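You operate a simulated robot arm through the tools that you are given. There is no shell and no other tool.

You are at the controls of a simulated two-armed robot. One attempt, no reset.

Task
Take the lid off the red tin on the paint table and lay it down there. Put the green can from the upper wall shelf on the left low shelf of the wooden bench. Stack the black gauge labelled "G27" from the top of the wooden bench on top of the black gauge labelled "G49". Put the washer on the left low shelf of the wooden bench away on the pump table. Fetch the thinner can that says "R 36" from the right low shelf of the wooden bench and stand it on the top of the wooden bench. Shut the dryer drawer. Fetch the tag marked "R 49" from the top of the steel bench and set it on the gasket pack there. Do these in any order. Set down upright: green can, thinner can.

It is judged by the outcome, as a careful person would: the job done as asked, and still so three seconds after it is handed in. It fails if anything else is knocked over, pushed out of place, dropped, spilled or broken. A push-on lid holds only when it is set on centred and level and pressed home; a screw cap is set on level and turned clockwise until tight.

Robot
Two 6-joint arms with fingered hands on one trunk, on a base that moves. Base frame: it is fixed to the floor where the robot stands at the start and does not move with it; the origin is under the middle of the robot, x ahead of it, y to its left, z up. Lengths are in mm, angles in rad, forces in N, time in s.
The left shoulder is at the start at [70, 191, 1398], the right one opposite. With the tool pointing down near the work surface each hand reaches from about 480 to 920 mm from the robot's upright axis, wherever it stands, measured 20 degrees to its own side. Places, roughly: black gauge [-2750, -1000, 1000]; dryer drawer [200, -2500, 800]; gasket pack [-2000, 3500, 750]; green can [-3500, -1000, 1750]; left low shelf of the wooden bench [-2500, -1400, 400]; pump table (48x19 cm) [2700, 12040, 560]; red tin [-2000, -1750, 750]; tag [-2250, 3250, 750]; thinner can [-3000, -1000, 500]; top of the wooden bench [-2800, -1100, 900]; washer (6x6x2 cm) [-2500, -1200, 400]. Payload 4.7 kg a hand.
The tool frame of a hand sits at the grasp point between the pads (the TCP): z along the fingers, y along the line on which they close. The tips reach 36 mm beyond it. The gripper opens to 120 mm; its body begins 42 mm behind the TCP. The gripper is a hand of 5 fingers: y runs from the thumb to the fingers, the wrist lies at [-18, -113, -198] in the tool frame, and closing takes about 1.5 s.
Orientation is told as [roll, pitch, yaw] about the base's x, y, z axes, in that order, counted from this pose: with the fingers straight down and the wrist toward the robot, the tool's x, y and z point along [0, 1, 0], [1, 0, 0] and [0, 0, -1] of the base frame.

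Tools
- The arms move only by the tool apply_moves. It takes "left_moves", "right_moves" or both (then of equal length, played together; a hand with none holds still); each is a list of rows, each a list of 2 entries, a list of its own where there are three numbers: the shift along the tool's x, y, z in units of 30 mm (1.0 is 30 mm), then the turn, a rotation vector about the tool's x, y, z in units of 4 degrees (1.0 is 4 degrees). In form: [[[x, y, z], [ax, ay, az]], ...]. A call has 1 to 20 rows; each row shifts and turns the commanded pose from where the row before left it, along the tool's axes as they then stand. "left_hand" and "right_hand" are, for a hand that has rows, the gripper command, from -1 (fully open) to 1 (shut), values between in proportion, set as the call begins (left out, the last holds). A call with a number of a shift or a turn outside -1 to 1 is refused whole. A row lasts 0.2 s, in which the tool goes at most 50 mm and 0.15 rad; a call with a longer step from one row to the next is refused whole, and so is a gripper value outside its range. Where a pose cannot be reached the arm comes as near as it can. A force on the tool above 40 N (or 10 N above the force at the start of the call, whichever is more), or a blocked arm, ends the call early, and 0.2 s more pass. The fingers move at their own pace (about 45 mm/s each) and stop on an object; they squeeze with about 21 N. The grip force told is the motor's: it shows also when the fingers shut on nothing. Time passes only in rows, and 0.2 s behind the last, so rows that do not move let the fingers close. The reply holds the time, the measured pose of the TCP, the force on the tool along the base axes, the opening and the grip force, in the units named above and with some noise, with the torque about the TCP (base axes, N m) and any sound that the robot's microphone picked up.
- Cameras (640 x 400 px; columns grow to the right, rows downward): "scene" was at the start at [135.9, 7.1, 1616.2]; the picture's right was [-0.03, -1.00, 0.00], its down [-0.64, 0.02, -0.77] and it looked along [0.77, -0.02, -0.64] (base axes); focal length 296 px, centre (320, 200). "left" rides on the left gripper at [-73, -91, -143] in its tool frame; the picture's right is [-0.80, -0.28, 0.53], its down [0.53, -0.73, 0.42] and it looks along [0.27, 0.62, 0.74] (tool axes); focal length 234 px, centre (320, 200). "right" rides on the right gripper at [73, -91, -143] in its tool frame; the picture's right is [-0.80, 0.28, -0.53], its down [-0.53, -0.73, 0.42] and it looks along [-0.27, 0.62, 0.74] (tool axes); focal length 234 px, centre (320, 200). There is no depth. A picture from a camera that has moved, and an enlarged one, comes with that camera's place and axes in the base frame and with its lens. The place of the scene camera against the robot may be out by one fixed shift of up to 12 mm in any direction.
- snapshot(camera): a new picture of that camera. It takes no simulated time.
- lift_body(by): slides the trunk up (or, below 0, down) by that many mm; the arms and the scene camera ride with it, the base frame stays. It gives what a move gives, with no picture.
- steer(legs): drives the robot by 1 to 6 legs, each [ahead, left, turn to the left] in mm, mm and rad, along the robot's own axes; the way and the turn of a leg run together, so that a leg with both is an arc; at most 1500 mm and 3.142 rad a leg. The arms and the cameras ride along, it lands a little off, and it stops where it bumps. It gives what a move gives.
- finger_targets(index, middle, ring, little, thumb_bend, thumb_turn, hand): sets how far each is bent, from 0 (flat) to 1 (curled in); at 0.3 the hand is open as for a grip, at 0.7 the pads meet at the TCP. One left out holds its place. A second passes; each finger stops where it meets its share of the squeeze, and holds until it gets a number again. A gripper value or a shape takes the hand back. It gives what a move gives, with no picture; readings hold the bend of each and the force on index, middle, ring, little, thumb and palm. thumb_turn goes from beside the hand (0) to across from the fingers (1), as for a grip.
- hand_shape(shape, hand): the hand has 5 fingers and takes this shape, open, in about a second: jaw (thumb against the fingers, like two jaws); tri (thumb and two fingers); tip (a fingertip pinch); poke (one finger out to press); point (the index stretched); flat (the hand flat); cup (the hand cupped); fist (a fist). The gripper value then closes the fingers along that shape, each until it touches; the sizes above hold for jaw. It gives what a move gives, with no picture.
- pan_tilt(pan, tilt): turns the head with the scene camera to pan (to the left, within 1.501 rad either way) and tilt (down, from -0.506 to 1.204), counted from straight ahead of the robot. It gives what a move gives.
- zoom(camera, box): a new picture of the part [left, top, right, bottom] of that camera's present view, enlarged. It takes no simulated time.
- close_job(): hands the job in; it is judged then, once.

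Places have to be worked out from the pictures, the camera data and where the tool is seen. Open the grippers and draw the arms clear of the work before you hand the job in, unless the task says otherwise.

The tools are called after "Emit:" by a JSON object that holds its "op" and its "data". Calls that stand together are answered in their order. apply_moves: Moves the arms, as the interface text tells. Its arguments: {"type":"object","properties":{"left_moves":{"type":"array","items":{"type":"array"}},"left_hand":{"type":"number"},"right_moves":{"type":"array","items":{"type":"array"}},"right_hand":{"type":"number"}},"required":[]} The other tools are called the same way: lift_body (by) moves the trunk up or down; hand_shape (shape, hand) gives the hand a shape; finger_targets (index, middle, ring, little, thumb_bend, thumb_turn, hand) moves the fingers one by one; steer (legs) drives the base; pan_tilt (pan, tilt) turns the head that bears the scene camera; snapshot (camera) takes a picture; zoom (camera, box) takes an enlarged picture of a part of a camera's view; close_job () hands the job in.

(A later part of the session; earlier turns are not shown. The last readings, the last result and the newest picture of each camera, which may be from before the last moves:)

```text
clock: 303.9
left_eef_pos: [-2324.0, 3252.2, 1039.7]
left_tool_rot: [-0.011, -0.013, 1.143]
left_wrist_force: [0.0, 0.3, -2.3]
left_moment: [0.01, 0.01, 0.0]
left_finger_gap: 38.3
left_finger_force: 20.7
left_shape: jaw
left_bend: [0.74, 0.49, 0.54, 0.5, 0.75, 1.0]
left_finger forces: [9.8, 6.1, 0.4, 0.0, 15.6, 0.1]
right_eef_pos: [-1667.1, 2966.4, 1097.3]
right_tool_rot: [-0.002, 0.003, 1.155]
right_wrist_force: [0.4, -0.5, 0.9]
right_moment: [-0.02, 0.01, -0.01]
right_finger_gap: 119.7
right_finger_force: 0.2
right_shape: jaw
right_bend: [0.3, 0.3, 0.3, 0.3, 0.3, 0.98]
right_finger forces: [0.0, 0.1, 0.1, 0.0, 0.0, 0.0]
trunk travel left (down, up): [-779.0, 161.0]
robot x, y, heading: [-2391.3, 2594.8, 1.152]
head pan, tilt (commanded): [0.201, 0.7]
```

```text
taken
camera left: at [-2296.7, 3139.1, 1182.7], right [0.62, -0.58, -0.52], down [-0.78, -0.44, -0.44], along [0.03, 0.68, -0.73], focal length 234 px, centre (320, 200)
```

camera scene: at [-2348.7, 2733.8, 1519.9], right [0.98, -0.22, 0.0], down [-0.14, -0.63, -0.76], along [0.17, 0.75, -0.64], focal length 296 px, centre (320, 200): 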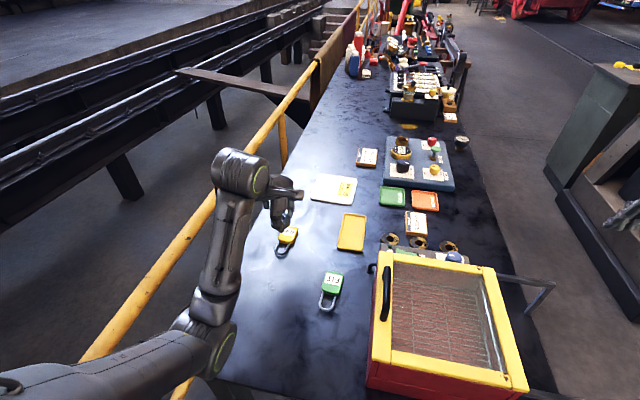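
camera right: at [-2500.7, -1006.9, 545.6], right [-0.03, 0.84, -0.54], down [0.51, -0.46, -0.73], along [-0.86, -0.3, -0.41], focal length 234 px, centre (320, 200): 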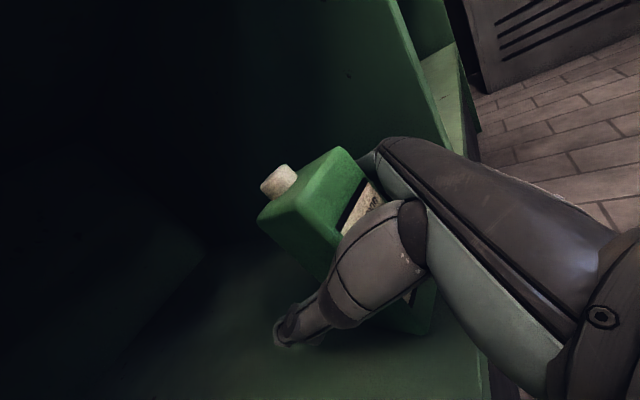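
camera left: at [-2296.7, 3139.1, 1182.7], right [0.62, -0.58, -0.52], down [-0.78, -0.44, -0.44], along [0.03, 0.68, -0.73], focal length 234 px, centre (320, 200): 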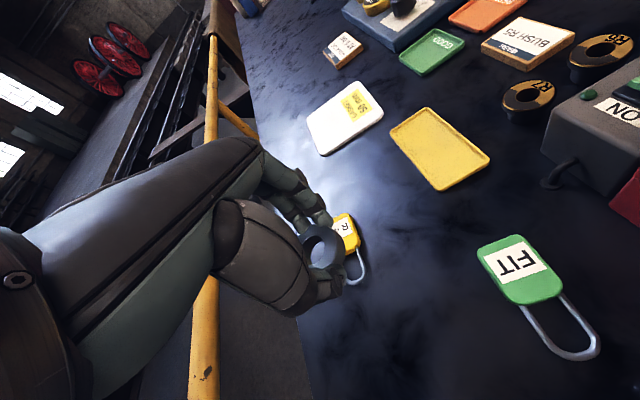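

I move the left hand back 87 mm to a free spot and lower it, feeling for the bench with the washer.

Emit:
{"op": "apply_moves", "data": {"left_moves": [[[0, -0.2, 0.9], [0, 0, 0]], [[0, -0.7, 0.9], [0, 0, 0]], [[0, -0.9, 0.8], [0, 0, 0]], [[0, -1, 0.3], [0, 0, 0]], [[0, -0.1, 0.3], [0, 0, 0]]]}}

Emit:
{"op": "snapshot", "data": {"camera": "left"}}

Emit:
{"op": "zoom", "data": {"camera": "scene", "box": [200, 180, 360, 320]}}

```text
clock: 305.1
left_eef_pos: [-2359.5, 3174.8, 940.1]
left_tool_rot: [-0.012, -0.013, 1.144]
left_wrist_force: [0.1, 0.2, -2.4]
left_moment: [-0.03, 0.01, 0.01]
left_finger_gap: 38.2
left_finger_force: 21.0
left_shape: jaw
left_bend: [0.74, 0.49, 0.54, 0.5, 0.75, 1.0]
left_finger forces: [9.8, 6.0, 0.4, 0.0, 15.8, 0.1]
right_eef_pos: [-1667.5, 2965.4, 1097.1]
right_tool_rot: [-0.001, 0.005, 1.156]
right_wrist_force: [-0.1, 0.1, 0.1]
right_moment: [-0.04, 0.0, 0.01]
right_finger_gap: 120.2
right_finger_force: 0.0
right_shape: jaw
right_bend: [0.3, 0.3, 0.3, 0.3, 0.3, 0.98]
right_finger forces: [0.0, 0.1, 0.0, 0.1, 0.1, 0.0]
trunk travel left (down, up): [-779.0, 161.0]
robot x, y, heading: [-2389.7, 2596.0, 1.15]
head pan, tilt (commanded): [0.201, 0.7]
```

```text
taken
camera left: at [-2332.7, 3061.1, 1084.0], right [0.62, -0.58, -0.52], down [-0.78, -0.44, -0.44], along [0.03, 0.68, -0.73], focal length 234 px, centre (320, 200)
```

left: 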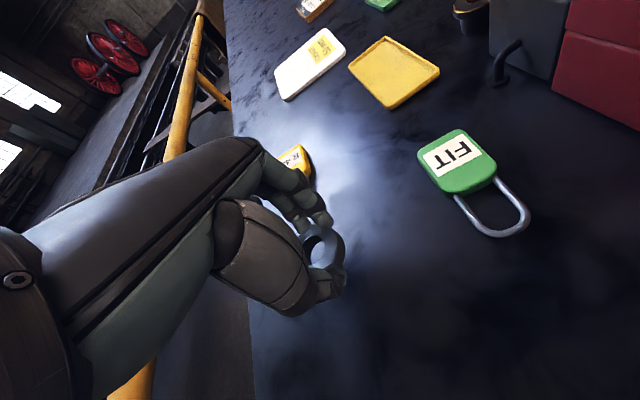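

```text
2.86 times, centred on (280, 250) of scene
camera zoom: at [-2348.5, 2734.4, 1519.8], right [0.98, -0.22, 0.0], down [-0.14, -0.63, -0.76], along [0.17, 0.75, -0.64], focal length 847 px, centre (434, 57)
```

zoom: 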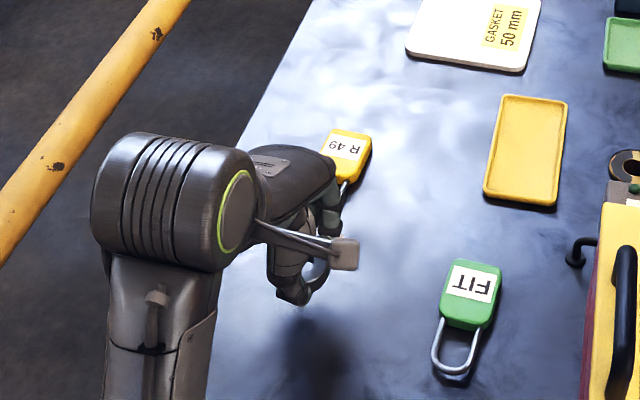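

Clear below. I lower toward the bench in steps.

Emit:
{"op": "apply_moves", "data": {"left_moves": [[[0, 0, 0.4], [0, 0, 0]], [[0, 0, 0.2], [0, 0, 0]]]}}

Emit:
{"op": "apply_moves", "data": {"left_moves": [[[0, 0, 0.2], [0, 0, 0]]]}}

Emit:
{"op": "apply_moves", "data": {"left_moves": [[[0, 0, 0.2], [0, 0, 0]]]}}

Emit:
{"op": "zoom", "data": {"camera": "scene", "box": [200, 180, 360, 320]}}

```text
clock: 305.7
left_eef_pos: [-2358.3, 3175.6, 921.9]
left_tool_rot: [-0.01, -0.012, 1.144]
left_wrist_force: [0.1, -0.5, -1.5]
left_moment: [-0.01, 0.0, 0.03]
left_finger_gap: 38.2
left_finger_force: 21.1
left_shape: jaw
left_bend: [0.74, 0.49, 0.54, 0.5, 0.75, 1.0]
left_finger forces: [9.9, 6.1, 0.4, 0.0, 15.9, 0.0]
right_eef_pos: [-1667.6, 2965.9, 1097.4]
right_tool_rot: [0.0, 0.002, 1.155]
right_wrist_force: [-0.3, -0.9, 0.2]
right_moment: [0.0, 0.07, 0.02]
right_finger_gap: 120.1
right_finger_force: 0.2
right_shape: jaw
right_bend: [0.3, 0.3, 0.3, 0.3, 0.3, 0.98]
right_finger forces: [0.1, 0.1, 0.0, 0.0, 0.1, 0.1]
trunk travel left (down, up): [-779.0, 161.0]
robot x, y, heading: [-2387.6, 2595.0, 1.148]
head pan, tilt (commanded): [0.201, 0.7]
```

```text
clock: 306.1
left_eef_pos: [-2357.9, 3173.7, 916.2]
left_tool_rot: [-0.01, -0.013, 1.143]
left_wrist_force: [-0.4, 0.1, -1.7]
left_moment: [-0.01, 0.0, -0.02]
left_finger_gap: 38.4
left_finger_force: 21.0
left_shape: jaw
left_bend: [0.74, 0.49, 0.54, 0.5, 0.75, 1.0]
left_finger forces: [9.9, 6.2, 0.4, 0.1, 15.8, 0.0]
right_eef_pos: [-1667.8, 2965.4, 1096.9]
right_tool_rot: [-0.002, 0.003, 1.154]
right_wrist_force: [0.8, 0.2, 0.0]
right_moment: [0.0, -0.03, -0.02]
right_finger_gap: 120.1
right_finger_force: 0.1
right_shape: jaw
right_bend: [0.3, 0.3, 0.3, 0.3, 0.3, 0.98]
right_finger forces: [0.1, 0.1, 0.1, 0.1, 0.0, 0.0]
trunk travel left (down, up): [-779.0, 161.0]
robot x, y, heading: [-2387.9, 2590.7, 1.15]
head pan, tilt (commanded): [0.201, 0.7]
```

```text
clock: 306.5
left_eef_pos: [-2358.6, 3175.2, 911.0]
left_tool_rot: [-0.011, -0.012, 1.142]
left_wrist_force: [0.3, -0.6, -2.2]
left_moment: [-0.03, 0.03, 0.01]
left_finger_gap: 38.2
left_finger_force: 21.1
left_shape: jaw
left_bend: [0.74, 0.49, 0.54, 0.5, 0.75, 1.0]
left_finger forces: [9.8, 6.0, 0.4, 0.1, 15.8, 0.0]
right_eef_pos: [-1668.8, 2966.2, 1098.0]
right_tool_rot: [-0.002, 0.003, 1.154]
right_wrist_force: [0.6, 0.6, 0.2]
right_moment: [0.0, 0.01, 0.01]
right_finger_gap: 119.8
right_finger_force: 0.0
right_shape: jaw
right_bend: [0.3, 0.3, 0.3, 0.3, 0.3, 0.98]
right_finger forces: [0.0, 0.0, 0.1, 0.1, 0.1, 0.1]
trunk travel left (down, up): [-779.0, 161.0]
robot x, y, heading: [-2386.9, 2595.0, 1.15]
head pan, tilt (commanded): [0.201, 0.7]
```

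```text
2.86 times, centred on (280, 250) of scene
camera zoom: at [-2348.7, 2733.8, 1519.9], right [0.98, -0.22, 0.0], down [-0.14, -0.63, -0.76], along [0.17, 0.75, -0.64], focal length 847 px, centre (434, 57)
```

zoom: 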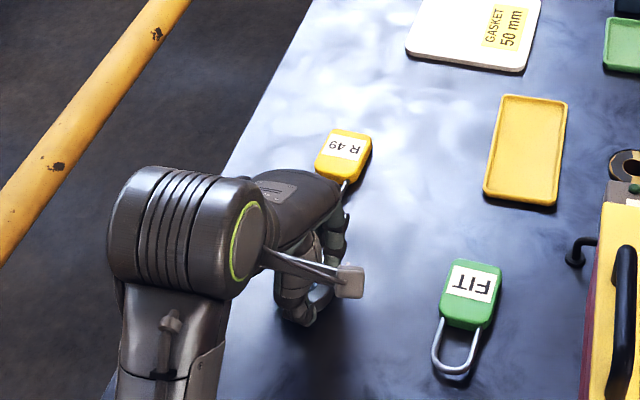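

Still free at 911. I continue down in 5 mm steps.

Emit:
{"op": "apply_moves", "data": {"left_moves": [[[0, 0, 0.2], [0, 0, 0]]]}}

Emit:
{"op": "apply_moves", "data": {"left_moves": [[[0, 0, 0.17], [0, 0, 0]]]}}

Emit:
{"op": "apply_moves", "data": {"left_moves": [[[0, 0, 0.17], [0, 0, 0]]]}}

Emit:
{"op": "apply_moves", "data": {"left_moves": [[[0, 0, 0.13], [0, 0, 0]]]}}

```text
clock: 306.9
left_eef_pos: [-2356.7, 3173.5, 906.0]
left_tool_rot: [-0.009, -0.012, 1.141]
left_wrist_force: [-0.5, 0.4, -1.5]
left_moment: [-0.03, 0.0, 0.02]
left_finger_gap: 38.2
left_finger_force: 21.2
left_shape: jaw
left_bend: [0.74, 0.49, 0.54, 0.5, 0.75, 1.0]
left_finger forces: [10.0, 6.1, 0.4, 0.0, 15.8, 0.0]
right_eef_pos: [-1668.0, 2965.5, 1096.9]
right_tool_rot: [-0.002, 0.004, 1.154]
right_wrist_force: [0.0, -0.8, -0.2]
right_moment: [0.03, -0.02, -0.01]
right_finger_gap: 120.1
right_finger_force: 0.1
right_shape: jaw
right_bend: [0.3, 0.3, 0.3, 0.3, 0.3, 0.98]
right_finger forces: [0.0, 0.0, 0.0, 0.1, 0.1, 0.0]
trunk travel left (down, up): [-779.0, 161.0]
robot x, y, heading: [-2387.6, 2595.1, 1.151]
head pan, tilt (commanded): [0.201, 0.7]
```

```text
clock: 307.3
left_eef_pos: [-2356.6, 3175.2, 899.6]
left_tool_rot: [-0.011, -0.012, 1.144]
left_wrist_force: [-0.1, 0.1, -1.2]
left_moment: [-0.01, -0.03, 0.02]
left_finger_gap: 38.1
left_finger_force: 21.0
left_shape: jaw
left_bend: [0.74, 0.49, 0.54, 0.5, 0.75, 1.0]
left_finger forces: [9.9, 6.1, 0.3, 0.1, 15.8, 0.1]
right_eef_pos: [-1668.4, 2964.6, 1097.4]
right_tool_rot: [-0.001, 0.005, 1.155]
right_wrist_force: [-0.4, -0.4, -1.2]
right_moment: [0.0, 0.0, -0.03]
right_finger_gap: 119.9
right_finger_force: 0.0
right_shape: jaw
right_bend: [0.3, 0.3, 0.3, 0.3, 0.3, 0.98]
right_finger forces: [0.0, 0.1, 0.0, 0.0, 0.0, 0.1]
trunk travel left (down, up): [-779.0, 161.0]
robot x, y, heading: [-2388.2, 2595.3, 1.152]
head pan, tilt (commanded): [0.201, 0.7]
```

```text
clock: 307.7
left_eef_pos: [-2356.9, 3174.5, 898.2]
left_tool_rot: [-0.01, -0.02, 1.142]
left_wrist_force: [0.4, 2.8, 5.1]
left_moment: [0.2, -0.05, -0.03]
left_finger_gap: 38.5
left_finger_force: 21.4
left_shape: jaw
left_bend: [0.74, 0.49, 0.55, 0.5, 0.75, 1.0]
left_finger forces: [10.5, 6.9, 2.0, 0.1, 17.6, 0.0]
right_eef_pos: [-1667.6, 2964.6, 1098.3]
right_tool_rot: [-0.002, 0.004, 1.156]
right_wrist_force: [0.5, -0.3, 0.5]
right_moment: [0.01, -0.01, 0.0]
right_finger_gap: 119.6
right_finger_force: 0.0
right_shape: jaw
right_bend: [0.3, 0.3, 0.3, 0.3, 0.3, 0.98]
right_finger forces: [0.1, 0.0, 0.0, 0.0, 0.0, 0.0]
trunk travel left (down, up): [-779.0, 161.0]
robot x, y, heading: [-2391.3, 2597.4, 1.147]
head pan, tilt (commanded): [0.201, 0.7]
```

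```text
clock: 308.1
left_eef_pos: [-2357.0, 3173.4, 896.0]
left_tool_rot: [-0.011, -0.022, 1.144]
left_wrist_force: [-2.3, 1.6, 33.9]
left_moment: [-0.29, 0.12, -0.06]
left_finger_gap: 39.7
left_finger_force: 21.6
left_shape: jaw
left_bend: [0.74, 0.49, 0.54, 0.5, 0.76, 1.0]
left_finger forces: [11.6, 7.8, 2.8, 0.0, 39.3, 0.0]
right_eef_pos: [-1667.6, 2962.6, 1099.9]
right_tool_rot: [-0.002, 0.003, 1.154]
right_wrist_force: [-0.4, -0.7, 0.6]
right_moment: [-0.02, 0.0, -0.01]
right_finger_gap: 119.9
right_finger_force: 0.1
right_shape: jaw
right_bend: [0.3, 0.3, 0.3, 0.3, 0.3, 0.98]
right_finger forces: [0.1, 0.0, 0.0, 0.1, 0.1, 0.0]
trunk travel left (down, up): [-779.0, 161.0]
robot x, y, heading: [-2388.2, 2593.7, 1.145]
head pan, tilt (commanded): [0.201, 0.7]
```

The washer is firmly on the bench (bench top about z 858). I relieve the press slightly, open, and lift off.

Emit:
{"op": "apply_moves", "data": {"left_moves": [[[0, 0, -0.08], [0, 0, 0]]]}}

Emit:
{"op": "apply_moves", "data": {"left_moves": [[[0, 0, 0], [0, 0, 0]], [[0, 0, 0], [0, 0, 0]], [[0, 0, 0], [0, 0, 0]], [[0, 0, 0], [0, 0, 0]], [[0, 0, 0], [0, 0, 0]], [[0, 0, 0], [0, 0, 0]], [[0, 0, -0.3], [0, 0, 0]], [[0, 0, -0.6], [0, 0, 0]], [[0, 0, -0.9], [0, 0, 0]]], "left_hand": -0.6}}

Emit:
{"op": "snapshot", "data": {"camera": "left"}}

Emit:
{"op": "zoom", "data": {"camera": "scene", "box": [200, 180, 360, 320]}}

```text
clock: 308.5
left_eef_pos: [-2356.2, 3173.3, 897.0]
left_tool_rot: [-0.007, -0.018, 1.142]
left_wrist_force: [-0.9, 5.0, 28.5]
left_moment: [0.2, -0.01, -0.01]
left_finger_gap: 39.9
left_finger_force: 21.4
left_shape: jaw
left_bend: [0.74, 0.48, 0.54, 0.5, 0.76, 1.0]
left_finger forces: [12.5, 8.6, 3.3, 0.0, 30.6, 0.0]
right_eef_pos: [-1668.0, 2964.5, 1098.8]
right_tool_rot: [-0.001, 0.001, 1.155]
right_wrist_force: [0.7, 0.7, 0.3]
right_moment: [0.01, 0.01, 0.02]
right_finger_gap: 120.0
right_finger_force: 0.1
right_shape: jaw
right_bend: [0.3, 0.3, 0.3, 0.3, 0.3, 0.98]
right_finger forces: [0.0, 0.0, 0.0, 0.0, 0.0, 0.0]
trunk travel left (down, up): [-779.0, 161.0]
robot x, y, heading: [-2386.0, 2595.8, 1.15]
head pan, tilt (commanded): [0.201, 0.7]
```

```text
clock: 310.5
left_eef_pos: [-2358.0, 3173.9, 946.7]
left_tool_rot: [-0.011, -0.01, 1.143]
left_wrist_force: [-0.6, -0.3, 0.7]
left_moment: [-0.01, 0.0, -0.05]
left_finger_gap: 95.7
left_finger_force: 0.0
left_shape: jaw
left_bend: [0.26, 0.34, 0.32, 0.33, 0.52, 0.99]
left_finger forces: [0.0, 0.0, 0.1, 0.1, 0.1, 0.0]
right_eef_pos: [-1668.7, 2965.3, 1096.8]
right_tool_rot: [-0.001, 0.002, 1.156]
right_wrist_force: [0.6, -0.4, -0.1]
right_moment: [-0.02, 0.02, -0.01]
right_finger_gap: 120.0
right_finger_force: 0.2
right_shape: jaw
right_bend: [0.3, 0.3, 0.3, 0.3, 0.3, 0.98]
right_finger forces: [0.0, 0.1, 0.0, 0.0, 0.0, 0.1]
trunk travel left (down, up): [-779.0, 161.0]
robot x, y, heading: [-2387.6, 2593.9, 1.152]
head pan, tilt (commanded): [0.201, 0.7]
```

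```text
taken
camera left: at [-2331.4, 3060.8, 1091.0], right [0.62, -0.59, -0.52], down [-0.78, -0.44, -0.44], along [0.03, 0.68, -0.73], focal length 234 px, centre (320, 200)
```

left: 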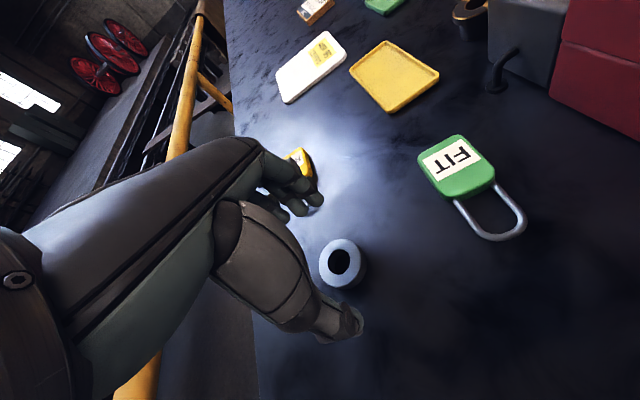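

```text
2.86 times, centred on (280, 250) of scene
camera zoom: at [-2348.6, 2734.0, 1519.7], right [0.98, -0.22, 0.0], down [-0.14, -0.63, -0.76], along [0.17, 0.75, -0.64], focal length 847 px, centre (434, 57)
```

zoom: 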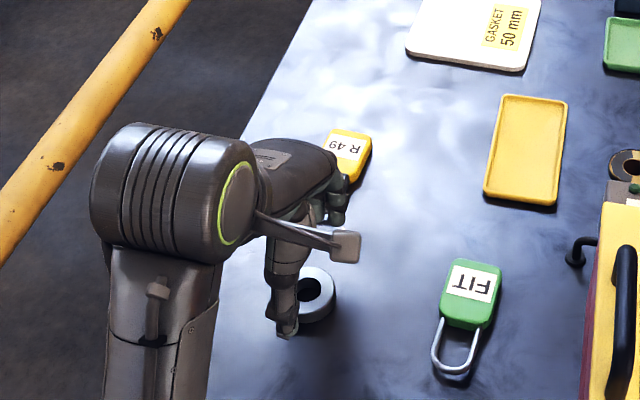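

The washer is safely parked on the bench. Now for the tag: I move the left hand over it at height and turn the hand a quarter so its closing axis lies across the tag's width.

Emit:
{"op": "apply_moves", "data": {"left_moves": [[[0, 0, -0.7], [0, 0, 0]], [[0.1, 0.7, -0.7], [0, 0, 0]], [[0.1, 0.9, -0.6], [0, 0, 0]], [[0.1, 0.9, 0], [0, 0, 0]], [[0.1, 0.9, 0], [0, 0, 0]], [[0.1, 0.9, 0], [0, 0, 0]], [[0.1, 0.9, 0], [0, 0, 0]], [[0.1, 0.5, 0], [0, 0, 0]]]}}

Emit:
{"op": "apply_moves", "data": {"left_moves": [[[0, 0, 0], [0, 0, -1]], [[0, 0, 0], [0, 0, -1]], [[0, 0, 0], [0, 0, -1]], [[0, 0, 0], [0, 0, -1]], [[0, 0, 0], [0, 0, -1]], [[0, 0, 0], [0, 0, -1]], [[0, 0, 0], [0, 0, -1]], [[0, 0, 0], [0, 0, -1]], [[0, 0, 0], [0, 0, -1]], [[0, 0, 0], [0, 0, -1]], [[0, 0, 0], [0, 0, -1]], [[0, 0, 0], [0, 0, -1]], [[0, 0, 0], [0, 0, -1]], [[0, 0, 0], [0, 0, -1]], [[0, 0, 0], [0, 0, -1]], [[0, 0, 0], [0, 0, -1]], [[0, 0, 0], [0, 0, -1]], [[0, 0, 0], [0, 0, -1]], [[0, 0, 0], [0, 0, -1]], [[0, 0, 0], [0, 0, -1]]]}}

Emit:
{"op": "snapshot", "data": {"camera": "left"}}

Emit:
{"op": "snapshot", "data": {"camera": "scene"}}

```text
clock: 312.3
left_eef_pos: [-2305.6, 3338.4, 1010.9]
left_tool_rot: [-0.011, -0.012, 1.144]
left_wrist_force: [0.3, -0.4, 0.7]
left_moment: [0.01, 0.02, -0.03]
left_finger_gap: 95.7
left_finger_force: 0.1
left_shape: jaw
left_bend: [0.26, 0.34, 0.32, 0.33, 0.52, 0.99]
left_finger forces: [0.0, 0.0, 0.1, 0.0, 0.1, 0.1]
right_eef_pos: [-1667.5, 2965.5, 1097.0]
right_tool_rot: [-0.002, 0.004, 1.156]
right_wrist_force: [0.0, 0.3, -0.3]
right_moment: [-0.02, 0.01, 0.0]
right_finger_gap: 119.8
right_finger_force: 0.0
right_shape: jaw
right_bend: [0.3, 0.3, 0.3, 0.3, 0.3, 0.98]
right_finger forces: [0.1, 0.0, 0.0, 0.0, 0.0, 0.0]
trunk travel left (down, up): [-779.0, 161.0]
robot x, y, heading: [-2392.4, 2597.1, 1.152]
head pan, tilt (commanded): [0.201, 0.7]
```

```text
clock: 316.5
left_eef_pos: [-2290.2, 3369.1, 967.2]
left_tool_rot: [-0.015, 0.005, 2.538]
left_wrist_force: [-0.5, 0.6, 0.7]
left_moment: [0.0, 0.0, 0.01]
left_finger_gap: 95.8
left_finger_force: 0.1
left_shape: jaw
left_bend: [0.26, 0.34, 0.32, 0.33, 0.52, 0.99]
left_finger forces: [0.0, 0.0, 0.0, 0.1, 0.0, 0.0]
left hand out of reach, approached as far as the arm can: row 16, 17, 18, 19, 20
right_eef_pos: [-1669.9, 2966.4, 1096.8]
right_tool_rot: [-0.001, 0.004, 1.156]
right_wrist_force: [-0.1, 0.7, -0.3]
right_moment: [-0.01, 0.0, 0.01]
right_finger_gap: 119.5
right_finger_force: 0.0
right_shape: jaw
right_bend: [0.3, 0.3, 0.3, 0.3, 0.3, 0.98]
right_finger forces: [0.0, 0.0, 0.0, 0.0, 0.0, 0.0]
trunk travel left (down, up): [-779.0, 161.0]
robot x, y, heading: [-2388.1, 2595.0, 1.151]
head pan, tilt (commanded): [0.201, 0.7]
```

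```text
taken
camera left: at [-2176.3, 3375.4, 1112.7], right [0.69, 0.51, -0.51], down [0.31, -0.85, -0.43], along [-0.65, 0.14, -0.75], focal length 234 px, centre (320, 200)
```

left: 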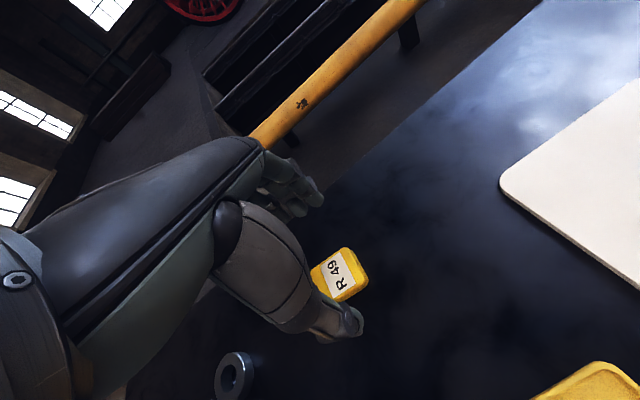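

```text
taken
camera scene: at [-2348.4, 2734.2, 1519.8], right [0.98, -0.22, 0.0], down [-0.14, -0.63, -0.76], along [0.17, 0.75, -0.64], focal length 296 px, centre (320, 200)
```

scene: 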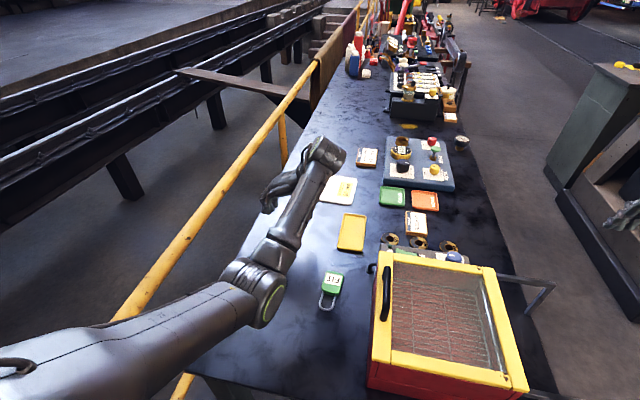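

The hand turned 80° before reaching a limit; good enough. The tag's body is nearly under the TCP. I lower the command 60 mm over the tag and check.

Emit:
{"op": "apply_moves", "data": {"left_moves": [[[-0.2, 0.06, 0.6], [0, 0, 0]], [[-0.2, 0.06, 0.7], [0, 0, 0]], [[0, 0, 0.7], [0, 0, 0]]]}}

Emit:
{"op": "snapshot", "data": {"camera": "left"}}

Emit:
{"op": "zoom", "data": {"camera": "scene", "box": [230, 120, 390, 260]}}

```text
clock: 317.3
left_eef_pos: [-2284.5, 3379.2, 906.9]
left_tool_rot: [-0.013, 0.009, 2.54]
left_wrist_force: [-0.1, -0.4, 0.7]
left_moment: [-0.02, -0.02, -0.01]
left_finger_gap: 95.9
left_finger_force: 0.0
left_shape: jaw
left_bend: [0.26, 0.34, 0.32, 0.33, 0.52, 0.99]
left_finger forces: [0.1, 0.1, 0.0, 0.1, 0.0, 0.0]
right_eef_pos: [-1667.5, 2964.0, 1097.4]
right_tool_rot: [0.0, 0.004, 1.156]
right_wrist_force: [0.0, 0.1, 0.2]
right_moment: [0.01, 0.01, 0.0]
right_finger_gap: 120.2
right_finger_force: 0.2
right_shape: jaw
right_bend: [0.3, 0.3, 0.3, 0.3, 0.3, 0.98]
right_finger forces: [0.1, 0.0, 0.0, 0.1, 0.0, 0.0]
trunk travel left (down, up): [-779.0, 161.0]
robot x, y, heading: [-2388.3, 2595.5, 1.15]
head pan, tilt (commanded): [0.201, 0.7]
```

```text
taken
camera left: at [-2170.5, 3388.0, 1052.2], right [0.69, 0.51, -0.51], down [0.31, -0.85, -0.43], along [-0.65, 0.14, -0.75], focal length 234 px, centre (320, 200)
```

left: 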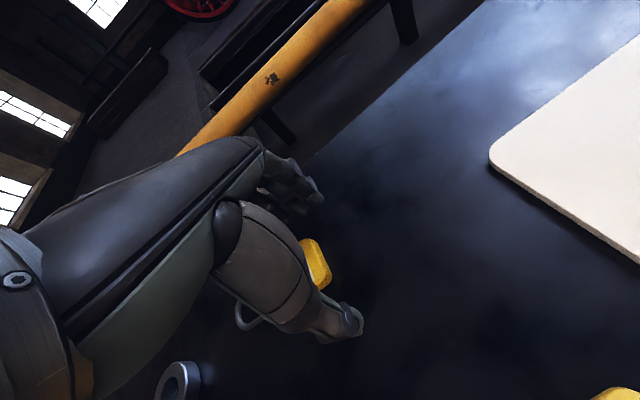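

```text
2.86 times, centred on (310, 190) of scene
camera zoom: at [-2348.7, 2733.7, 1519.9], right [0.98, -0.22, 0.0], down [-0.14, -0.63, -0.76], along [0.17, 0.75, -0.64], focal length 847 px, centre (349, 229)
```

zoom: 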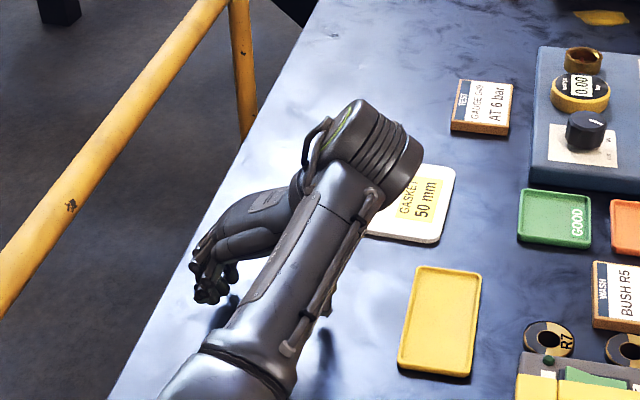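

The arm cannot hold that turn there; it strayed 30–45 mm. I raise the hand again and turn it back, then try the opposite quarter turn.

Emit:
{"op": "apply_moves", "data": {"left_moves": [[[0, 0, -1], [0, 0, 0]], [[0, 0, -1], [0, 0, 1]], [[0, 0, -1], [0, 0, 1]], [[0, 0, 0], [0, 0, 1]], [[0, 0, 0], [0, 0, 1]], [[0, 0, 0], [0, 0, 1]], [[0, 0, 0], [0, 0, 1]], [[0, 0, 0], [0, 0, 1]], [[0, 0, 0], [0, 0, 1]], [[0, 0, 0], [0, 0, 1]], [[0, 0, 0], [0, 0, 1]], [[0, 0, 0], [0, 0, 1]], [[0, 0, 0], [0, 0, 1]], [[0, 0, 0], [0, 0, 1]], [[0, 0, 0], [0, 0, 1]], [[0, 0, 0], [0, 0, 1]], [[0, 0, 0], [0, 0, 1]], [[0, 0, 0], [0, 0, 1]], [[0, 0, 0], [0, 0, 1]], [[0, 0, 0], [0, 0, 1]]]}}

Emit:
{"op": "apply_moves", "data": {"left_moves": [[[0, 0, 0], [0, 0, 1]], [[0, 0, 0], [0, 0, 1]], [[0, 0, 0], [0, 0, 1]], [[0, 0, 0], [0, 0, 1]], [[0, 0, 0], [0, 0, 1]], [[0, 0, 0], [0, 0, 1]], [[0, 0, 0], [0, 0, 1]], [[0, 0, 0], [0, 0, 1]], [[0, 0, 0], [0, 0, 1]], [[0, 0, 0], [0, 0, 1]], [[0, 0, 0], [0, 0, 1]], [[0, 0, 0], [0, 0, 1]], [[0, 0, 0], [0, 0, 1]], [[0, 0, 0], [0, 0, 1]], [[0, 0, 0], [0, 0, 1]]]}}

Emit:
{"op": "snapshot", "data": {"camera": "left"}}

```text
clock: 321.5
left_eef_pos: [-2287.7, 3378.9, 996.4]
left_tool_rot: [-0.012, -0.012, 1.212]
left_wrist_force: [0.1, -0.8, -0.3]
left_moment: [-0.02, 0.0, 0.0]
left_finger_gap: 95.7
left_finger_force: 0.2
left_shape: jaw
left_bend: [0.26, 0.34, 0.32, 0.33, 0.52, 0.99]
left_finger forces: [0.0, 0.0, 0.1, 0.1, 0.0, 0.1]
right_eef_pos: [-1668.2, 2966.3, 1098.4]
right_tool_rot: [-0.002, 0.003, 1.156]
right_wrist_force: [0.3, -0.9, -0.1]
right_moment: [-0.01, -0.01, 0.01]
right_finger_gap: 119.9
right_finger_force: 0.2
right_shape: jaw
right_bend: [0.3, 0.3, 0.3, 0.3, 0.3, 0.98]
right_finger forces: [0.0, 0.0, 0.0, 0.0, 0.1, 0.0]
trunk travel left (down, up): [-779.0, 161.0]
robot x, y, heading: [-2393.8, 2592.6, 1.151]
head pan, tilt (commanded): [0.201, 0.7]
```

```text
clock: 324.7
left_eef_pos: [-2287.2, 3379.7, 997.4]
left_tool_rot: [0.004, -0.018, 0.164]
left_wrist_force: [0.0, 0.1, -0.6]
left_moment: [0.04, 0.03, -0.01]
left_finger_gap: 95.9
left_finger_force: 0.0
left_shape: jaw
left_bend: [0.26, 0.34, 0.32, 0.33, 0.52, 0.99]
left_finger forces: [0.0, 0.0, 0.1, 0.1, 0.0, 0.0]
right_eef_pos: [-1667.9, 2965.9, 1097.5]
right_tool_rot: [-0.002, 0.003, 1.155]
right_wrist_force: [-0.1, 0.5, -0.1]
right_moment: [0.0, 0.0, 0.04]
right_finger_gap: 120.0
right_finger_force: 0.2
right_shape: jaw
right_bend: [0.3, 0.3, 0.3, 0.3, 0.3, 0.98]
right_finger forces: [0.0, 0.1, 0.1, 0.0, 0.1, 0.1]
trunk travel left (down, up): [-779.0, 161.0]
robot x, y, heading: [-2386.1, 2593.7, 1.148]
head pan, tilt (commanded): [0.201, 0.7]
```

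```text
taken
camera left: at [-2367.7, 3292.9, 1139.5], right [-0.14, -0.84, -0.53], down [-0.8, 0.41, -0.43], along [0.58, 0.37, -0.73], focal length 234 px, centre (320, 200)
```

left: 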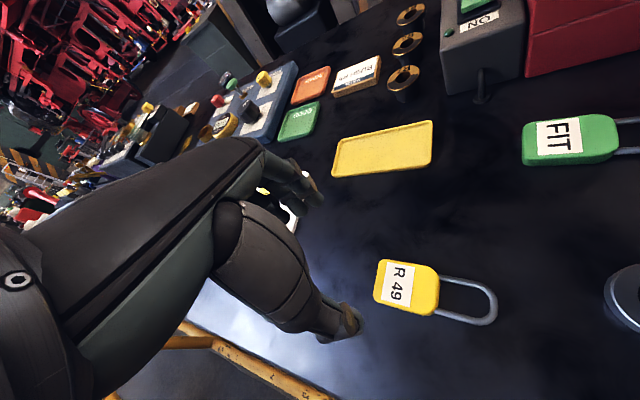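

This direction works: yaw is now −56° from the robot's heading with no straying, and the tag "R 49" is in clear view, its long axis along the bench. I turn 33° further so the fingers close across its width.

Emit:
{"op": "apply_moves", "data": {"left_moves": [[[0, 0, 0], [0, 0, 1]], [[0, 0, 0], [0, 0, 1]], [[0, 0, 0], [0, 0, 1]], [[0, 0, 0], [0, 0, 1]], [[0, 0, 0], [0, 0, 1]], [[0, 0, 0], [0, 0, 1]], [[0, 0, 0], [0, 0, 1]], [[0, 0, 0], [0, 0, 1]], [[0, 0, 0], [0, 0, 0.3]]]}}

Emit:
{"op": "snapshot", "data": {"camera": "left"}}

Emit:
{"op": "snapshot", "data": {"camera": "scene"}}

```text
clock: 326.7
left_eef_pos: [-2287.2, 3379.6, 997.1]
left_tool_rot: [0.013, -0.013, -0.415]
left_wrist_force: [-0.1, 0.2, 0.5]
left_moment: [0.01, 0.0, 0.01]
left_finger_gap: 96.0
left_finger_force: 0.0
left_shape: jaw
left_bend: [0.26, 0.34, 0.32, 0.33, 0.52, 0.99]
left_finger forces: [0.0, 0.1, 0.0, 0.0, 0.1, 0.0]
right_eef_pos: [-1668.0, 2965.9, 1098.2]
right_tool_rot: [-0.003, 0.003, 1.156]
right_wrist_force: [-0.7, -0.2, 0.8]
right_moment: [0.01, -0.01, 0.04]
right_finger_gap: 120.0
right_finger_force: 0.2
right_shape: jaw
right_bend: [0.3, 0.3, 0.3, 0.3, 0.3, 0.98]
right_finger forces: [0.0, 0.1, 0.1, 0.1, 0.0, 0.0]
trunk travel left (down, up): [-779.0, 161.0]
robot x, y, heading: [-2385.0, 2594.9, 1.152]
head pan, tilt (commanded): [0.201, 0.7]
```

```text
taken
camera left: at [-2402.3, 3349.4, 1138.8], right [-0.57, -0.62, -0.54], down [-0.45, 0.79, -0.43], along [0.69, 0.0, -0.73], focal length 234 px, centre (320, 200)
```

left: 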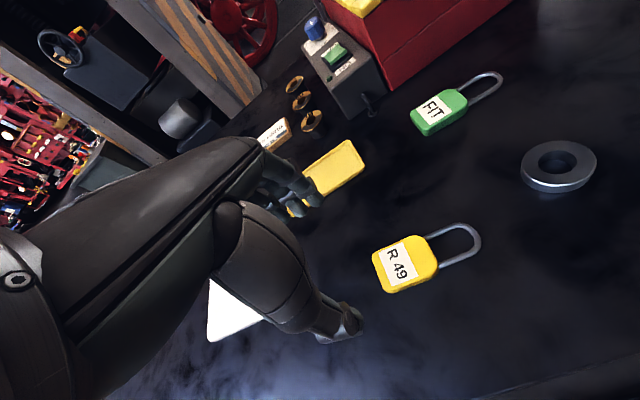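

```text
taken
camera scene: at [-2348.7, 2733.8, 1519.9], right [0.98, -0.22, 0.0], down [-0.14, -0.63, -0.76], along [0.17, 0.75, -0.64], focal length 296 px, centre (320, 200)
```

scene: 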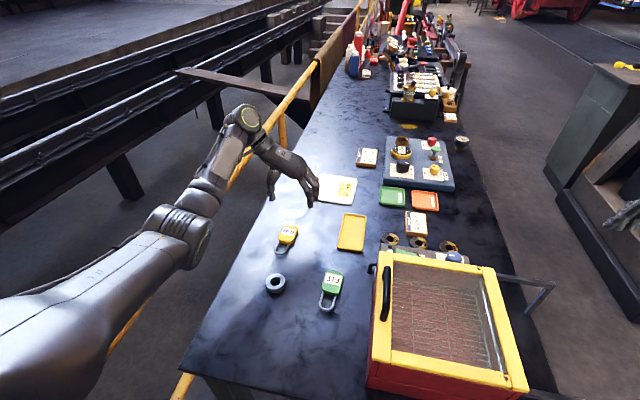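

The hand is square to the tag now. I move 41 mm back and 11 mm left over the tag body, lowering to about z 940.

Emit:
{"op": "apply_moves", "data": {"left_moves": [[[-0.7, -0.19, 0.5], [0, 0, 0]], [[-0.67, -0.19, 0.7], [0, 0, 0]], [[0, 0, 0.7], [0, 0, 0]]]}}

Emit:
{"op": "snapshot", "data": {"camera": "left"}}

Emit:
{"op": "zoom", "data": {"camera": "scene", "box": [210, 150, 370, 290]}}

```text
clock: 327.5
left_eef_pos: [-2312.0, 3345.9, 939.8]
left_tool_rot: [0.012, -0.009, -0.414]
left_wrist_force: [0.4, 0.4, 0.1]
left_moment: [0.02, 0.0, 0.0]
left_finger_gap: 95.9
left_finger_force: 0.1
left_shape: jaw
left_bend: [0.26, 0.34, 0.32, 0.33, 0.52, 0.99]
left_finger forces: [0.1, 0.0, 0.1, 0.0, 0.1, 0.0]
right_eef_pos: [-1666.9, 2966.6, 1097.0]
right_tool_rot: [-0.002, 0.004, 1.154]
right_wrist_force: [-0.7, 0.3, -0.5]
right_moment: [-0.03, -0.05, 0.03]
right_finger_gap: 119.9
right_finger_force: 0.0
right_shape: jaw
right_bend: [0.3, 0.3, 0.3, 0.3, 0.3, 0.98]
right_finger forces: [0.0, 0.1, 0.2, 0.1, 0.0, 0.0]
trunk travel left (down, up): [-779.0, 161.0]
robot x, y, heading: [-2389.1, 2594.0, 1.152]
head pan, tilt (commanded): [0.201, 0.7]
```

```text
taken
camera left: at [-2426.9, 3316.2, 1081.2], right [-0.57, -0.62, -0.54], down [-0.45, 0.78, -0.43], along [0.69, 0.0, -0.73], focal length 234 px, centre (320, 200)
```

left: 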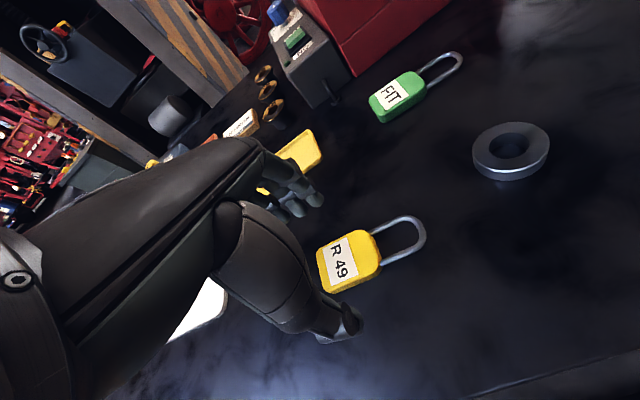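

```text
2.86 times, centred on (290, 220) of scene
camera zoom: at [-2347.7, 2734.4, 1519.8], right [0.98, -0.22, 0.0], down [-0.14, -0.63, -0.76], along [0.17, 0.75, -0.64], focal length 847 px, centre (406, 143)
```

zoom: 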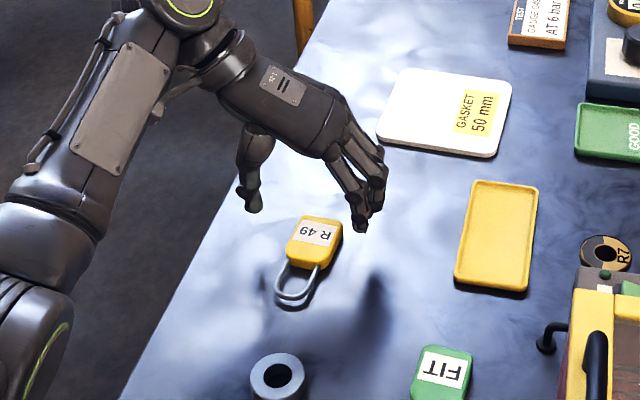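

Tag body centred within 3 mm. I lower to about z 900, then feel for the bench.

Emit:
{"op": "apply_moves", "data": {"left_moves": [[[-0.05, 0, 0.6], [0, 0, 0]], [[0, 0, 0.5], [0, 0, 0]], [[0, 0, 0.2], [0, 0, 0]]]}}

Emit:
{"op": "apply_moves", "data": {"left_moves": [[[0, 0, 0.1], [0, 0, 0]]]}}

Emit:
{"op": "snapshot", "data": {"camera": "left"}}

```text
clock: 328.3
left_eef_pos: [-2312.9, 3344.7, 899.3]
left_tool_rot: [0.014, -0.011, -0.415]
left_wrist_force: [0.4, 0.3, 0.0]
left_moment: [-0.04, 0.01, 0.0]
left_finger_gap: 95.9
left_finger_force: 0.0
left_shape: jaw
left_bend: [0.26, 0.34, 0.32, 0.33, 0.52, 0.99]
left_finger forces: [0.0, 0.1, 0.0, 0.0, 0.0, 0.0]
right_eef_pos: [-1667.9, 2967.1, 1098.7]
right_tool_rot: [-0.002, 0.002, 1.156]
right_wrist_force: [-0.6, 0.1, -0.5]
right_moment: [-0.01, -0.02, 0.02]
right_finger_gap: 119.9
right_finger_force: 0.1
right_shape: jaw
right_bend: [0.3, 0.3, 0.3, 0.3, 0.3, 0.98]
right_finger forces: [0.0, 0.1, 0.1, 0.0, 0.1, 0.0]
trunk travel left (down, up): [-779.0, 161.0]
robot x, y, heading: [-2392.1, 2599.1, 1.148]
head pan, tilt (commanded): [0.201, 0.7]
```

```text
clock: 328.7
left_eef_pos: [-2313.0, 3346.1, 896.8]
left_tool_rot: [0.013, -0.011, -0.415]
left_wrist_force: [0.8, -0.3, 0.2]
left_moment: [0.01, -0.03, -0.02]
left_finger_gap: 95.7
left_finger_force: 0.1
left_shape: jaw
left_bend: [0.26, 0.34, 0.32, 0.33, 0.52, 0.99]
left_finger forces: [0.1, 0.0, 0.0, 0.0, 0.0, 0.0]
right_eef_pos: [-1667.4, 2966.2, 1097.2]
right_tool_rot: [-0.001, 0.002, 1.156]
right_wrist_force: [0.6, 0.8, 0.7]
right_moment: [-0.05, 0.01, 0.02]
right_finger_gap: 120.1
right_finger_force: 0.0
right_shape: jaw
right_bend: [0.3, 0.3, 0.3, 0.3, 0.3, 0.98]
right_finger forces: [0.0, 0.0, 0.0, 0.0, 0.0, 0.0]
trunk travel left (down, up): [-779.0, 161.0]
robot x, y, heading: [-2387.9, 2592.9, 1.149]
head pan, tilt (commanded): [0.201, 0.7]
```

```text
taken
camera left: at [-2428.1, 3315.9, 1039.0], right [-0.57, -0.62, -0.54], down [-0.45, 0.78, -0.43], along [0.69, 0.0, -0.73], focal length 234 px, centre (320, 200)
```

left: 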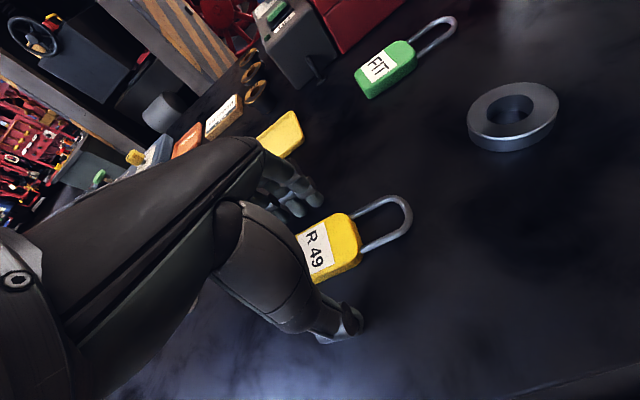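

Aligned, fingertips just above the bench. I close on the tag.

Emit:
{"op": "apply_moves", "data": {"left_moves": [[[0, 0, 0], [0, 0, 0]], [[0, 0, 0], [0, 0, 0]], [[0, 0, 0], [0, 0, 0]], [[0, 0, 0], [0, 0, 0]], [[0, 0, 0], [0, 0, 0]], [[0, 0, 0], [0, 0, 0]], [[0, 0, 0], [0, 0, 0]]], "left_hand": 1}}

Emit:
{"op": "snapshot", "data": {"camera": "left"}}

Emit:
{"op": "zoom", "data": {"camera": "scene", "box": [210, 150, 370, 290]}}

```text
clock: 330.3
left_eef_pos: [-2313.9, 3345.4, 897.6]
left_tool_rot: [0.011, -0.013, -0.415]
left_wrist_force: [-0.4, 0.3, 1.5]
left_moment: [0.06, 0.05, -0.03]
left_finger_gap: 42.9
left_finger_force: 20.8
left_shape: jaw
left_bend: [0.74, 0.51, 0.52, 0.51, 0.74, 1.0]
left_finger forces: [10.2, 5.4, 2.2, 0.0, 19.8, 0.0]
right_eef_pos: [-1668.7, 2965.7, 1098.1]
right_tool_rot: [0.0, 0.004, 1.154]
right_wrist_force: [-0.2, 0.2, 0.1]
right_moment: [-0.02, 0.03, 0.0]
right_finger_gap: 120.2
right_finger_force: 0.0
right_shape: jaw
right_bend: [0.3, 0.3, 0.3, 0.3, 0.3, 0.98]
right_finger forces: [0.1, 0.0, 0.0, 0.1, 0.0, 0.0]
trunk travel left (down, up): [-779.0, 161.0]
robot x, y, heading: [-2391.2, 2598.0, 1.149]
head pan, tilt (commanded): [0.201, 0.7]
```

```text
taken
camera left: at [-2428.3, 3315.8, 1039.3], right [-0.57, -0.62, -0.54], down [-0.45, 0.78, -0.43], along [0.69, 0.0, -0.73], focal length 234 px, centre (320, 200)
```

left: 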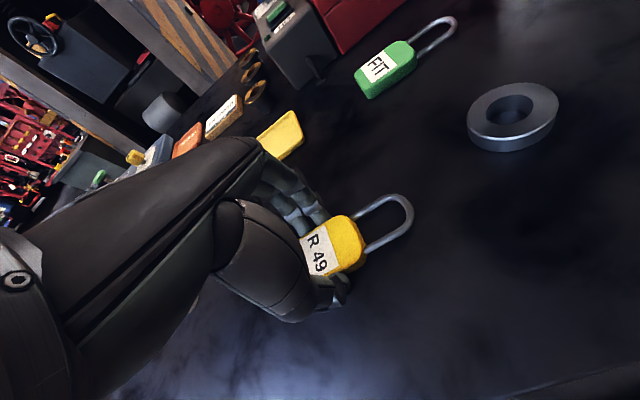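

```text
2.86 times, centred on (290, 220) of scene
camera zoom: at [-2348.7, 2733.7, 1519.9], right [0.98, -0.22, 0.0], down [-0.14, -0.63, -0.76], along [0.17, 0.75, -0.64], focal length 847 px, centre (406, 143)
```

zoom: 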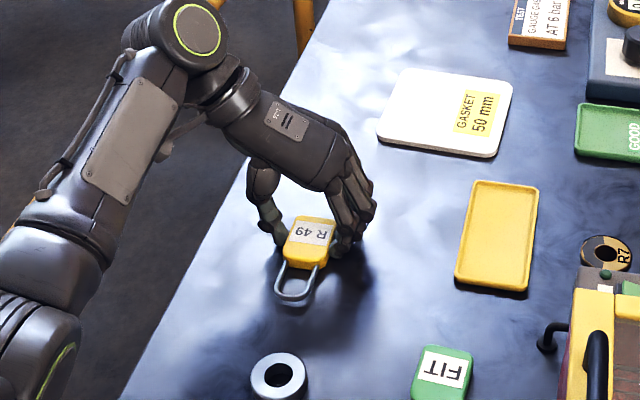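

Good grip on the tag's sides (43 mm). I lift it.

Emit:
{"op": "apply_moves", "data": {"left_moves": [[[0, 0, -0.2], [0, 0, 0]], [[0, 0, -0.5], [0, 0, 0]], [[0, 0, -0.8], [0, 0, 0]], [[0, 0, -0.9], [0, 0, 0]], [[0, 0, -0.9], [0, 0, 0]]]}}

Emit:
{"op": "snapshot", "data": {"camera": "left"}}

Emit:
{"op": "zoom", "data": {"camera": "scene", "box": [210, 150, 370, 290]}}

```text
clock: 331.5
left_eef_pos: [-2314.8, 3344.5, 997.8]
left_tool_rot: [0.011, -0.011, -0.413]
left_wrist_force: [0.6, -0.5, 0.4]
left_moment: [0.04, -0.05, -0.02]
left_finger_gap: 43.2
left_finger_force: 21.0
left_shape: jaw
left_bend: [0.74, 0.51, 0.52, 0.51, 0.74, 1.0]
left_finger forces: [10.5, 5.5, 2.1, 0.0, 18.5, 0.0]
right_eef_pos: [-1668.2, 2964.8, 1097.8]
right_tool_rot: [-0.001, 0.004, 1.157]
right_wrist_force: [-0.1, -0.5, -0.3]
right_moment: [0.0, 0.0, -0.02]
right_finger_gap: 119.5
right_finger_force: 0.0
right_shape: jaw
right_bend: [0.3, 0.3, 0.3, 0.3, 0.3, 0.98]
right_finger forces: [0.0, 0.0, 0.0, 0.0, 0.0, 0.0]
trunk travel left (down, up): [-779.0, 161.0]
robot x, y, heading: [-2387.9, 2596.3, 1.151]
head pan, tilt (commanded): [0.201, 0.7]
```

```text
taken
camera left: at [-2429.8, 3314.7, 1139.7], right [-0.57, -0.62, -0.54], down [-0.45, 0.78, -0.43], along [0.69, 0.0, -0.73], focal length 234 px, centre (320, 200)
```

left: 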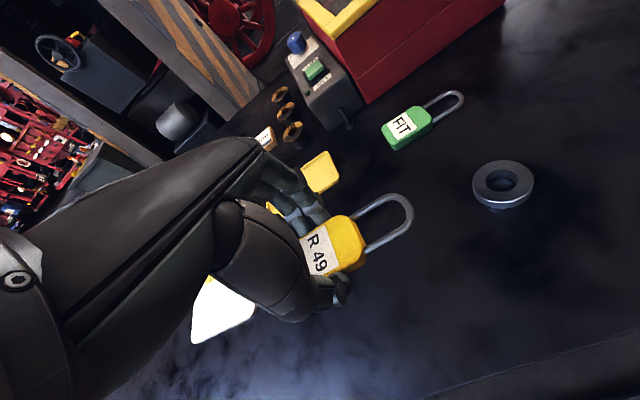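

```text
2.86 times, centred on (290, 220) of scene
camera zoom: at [-2348.8, 2733.4, 1519.9], right [0.98, -0.22, 0.0], down [-0.14, -0.63, -0.77], along [0.17, 0.75, -0.64], focal length 847 px, centre (406, 143)
```

zoom: 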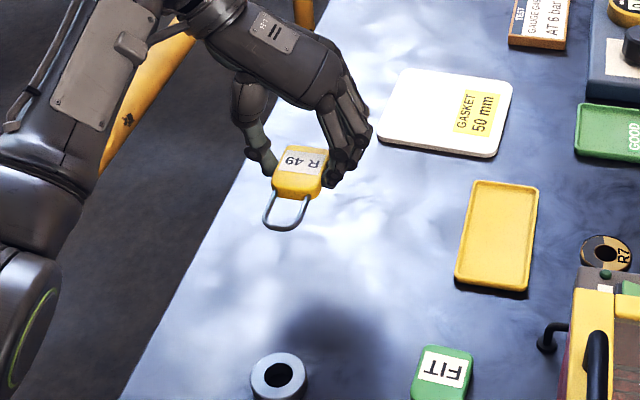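

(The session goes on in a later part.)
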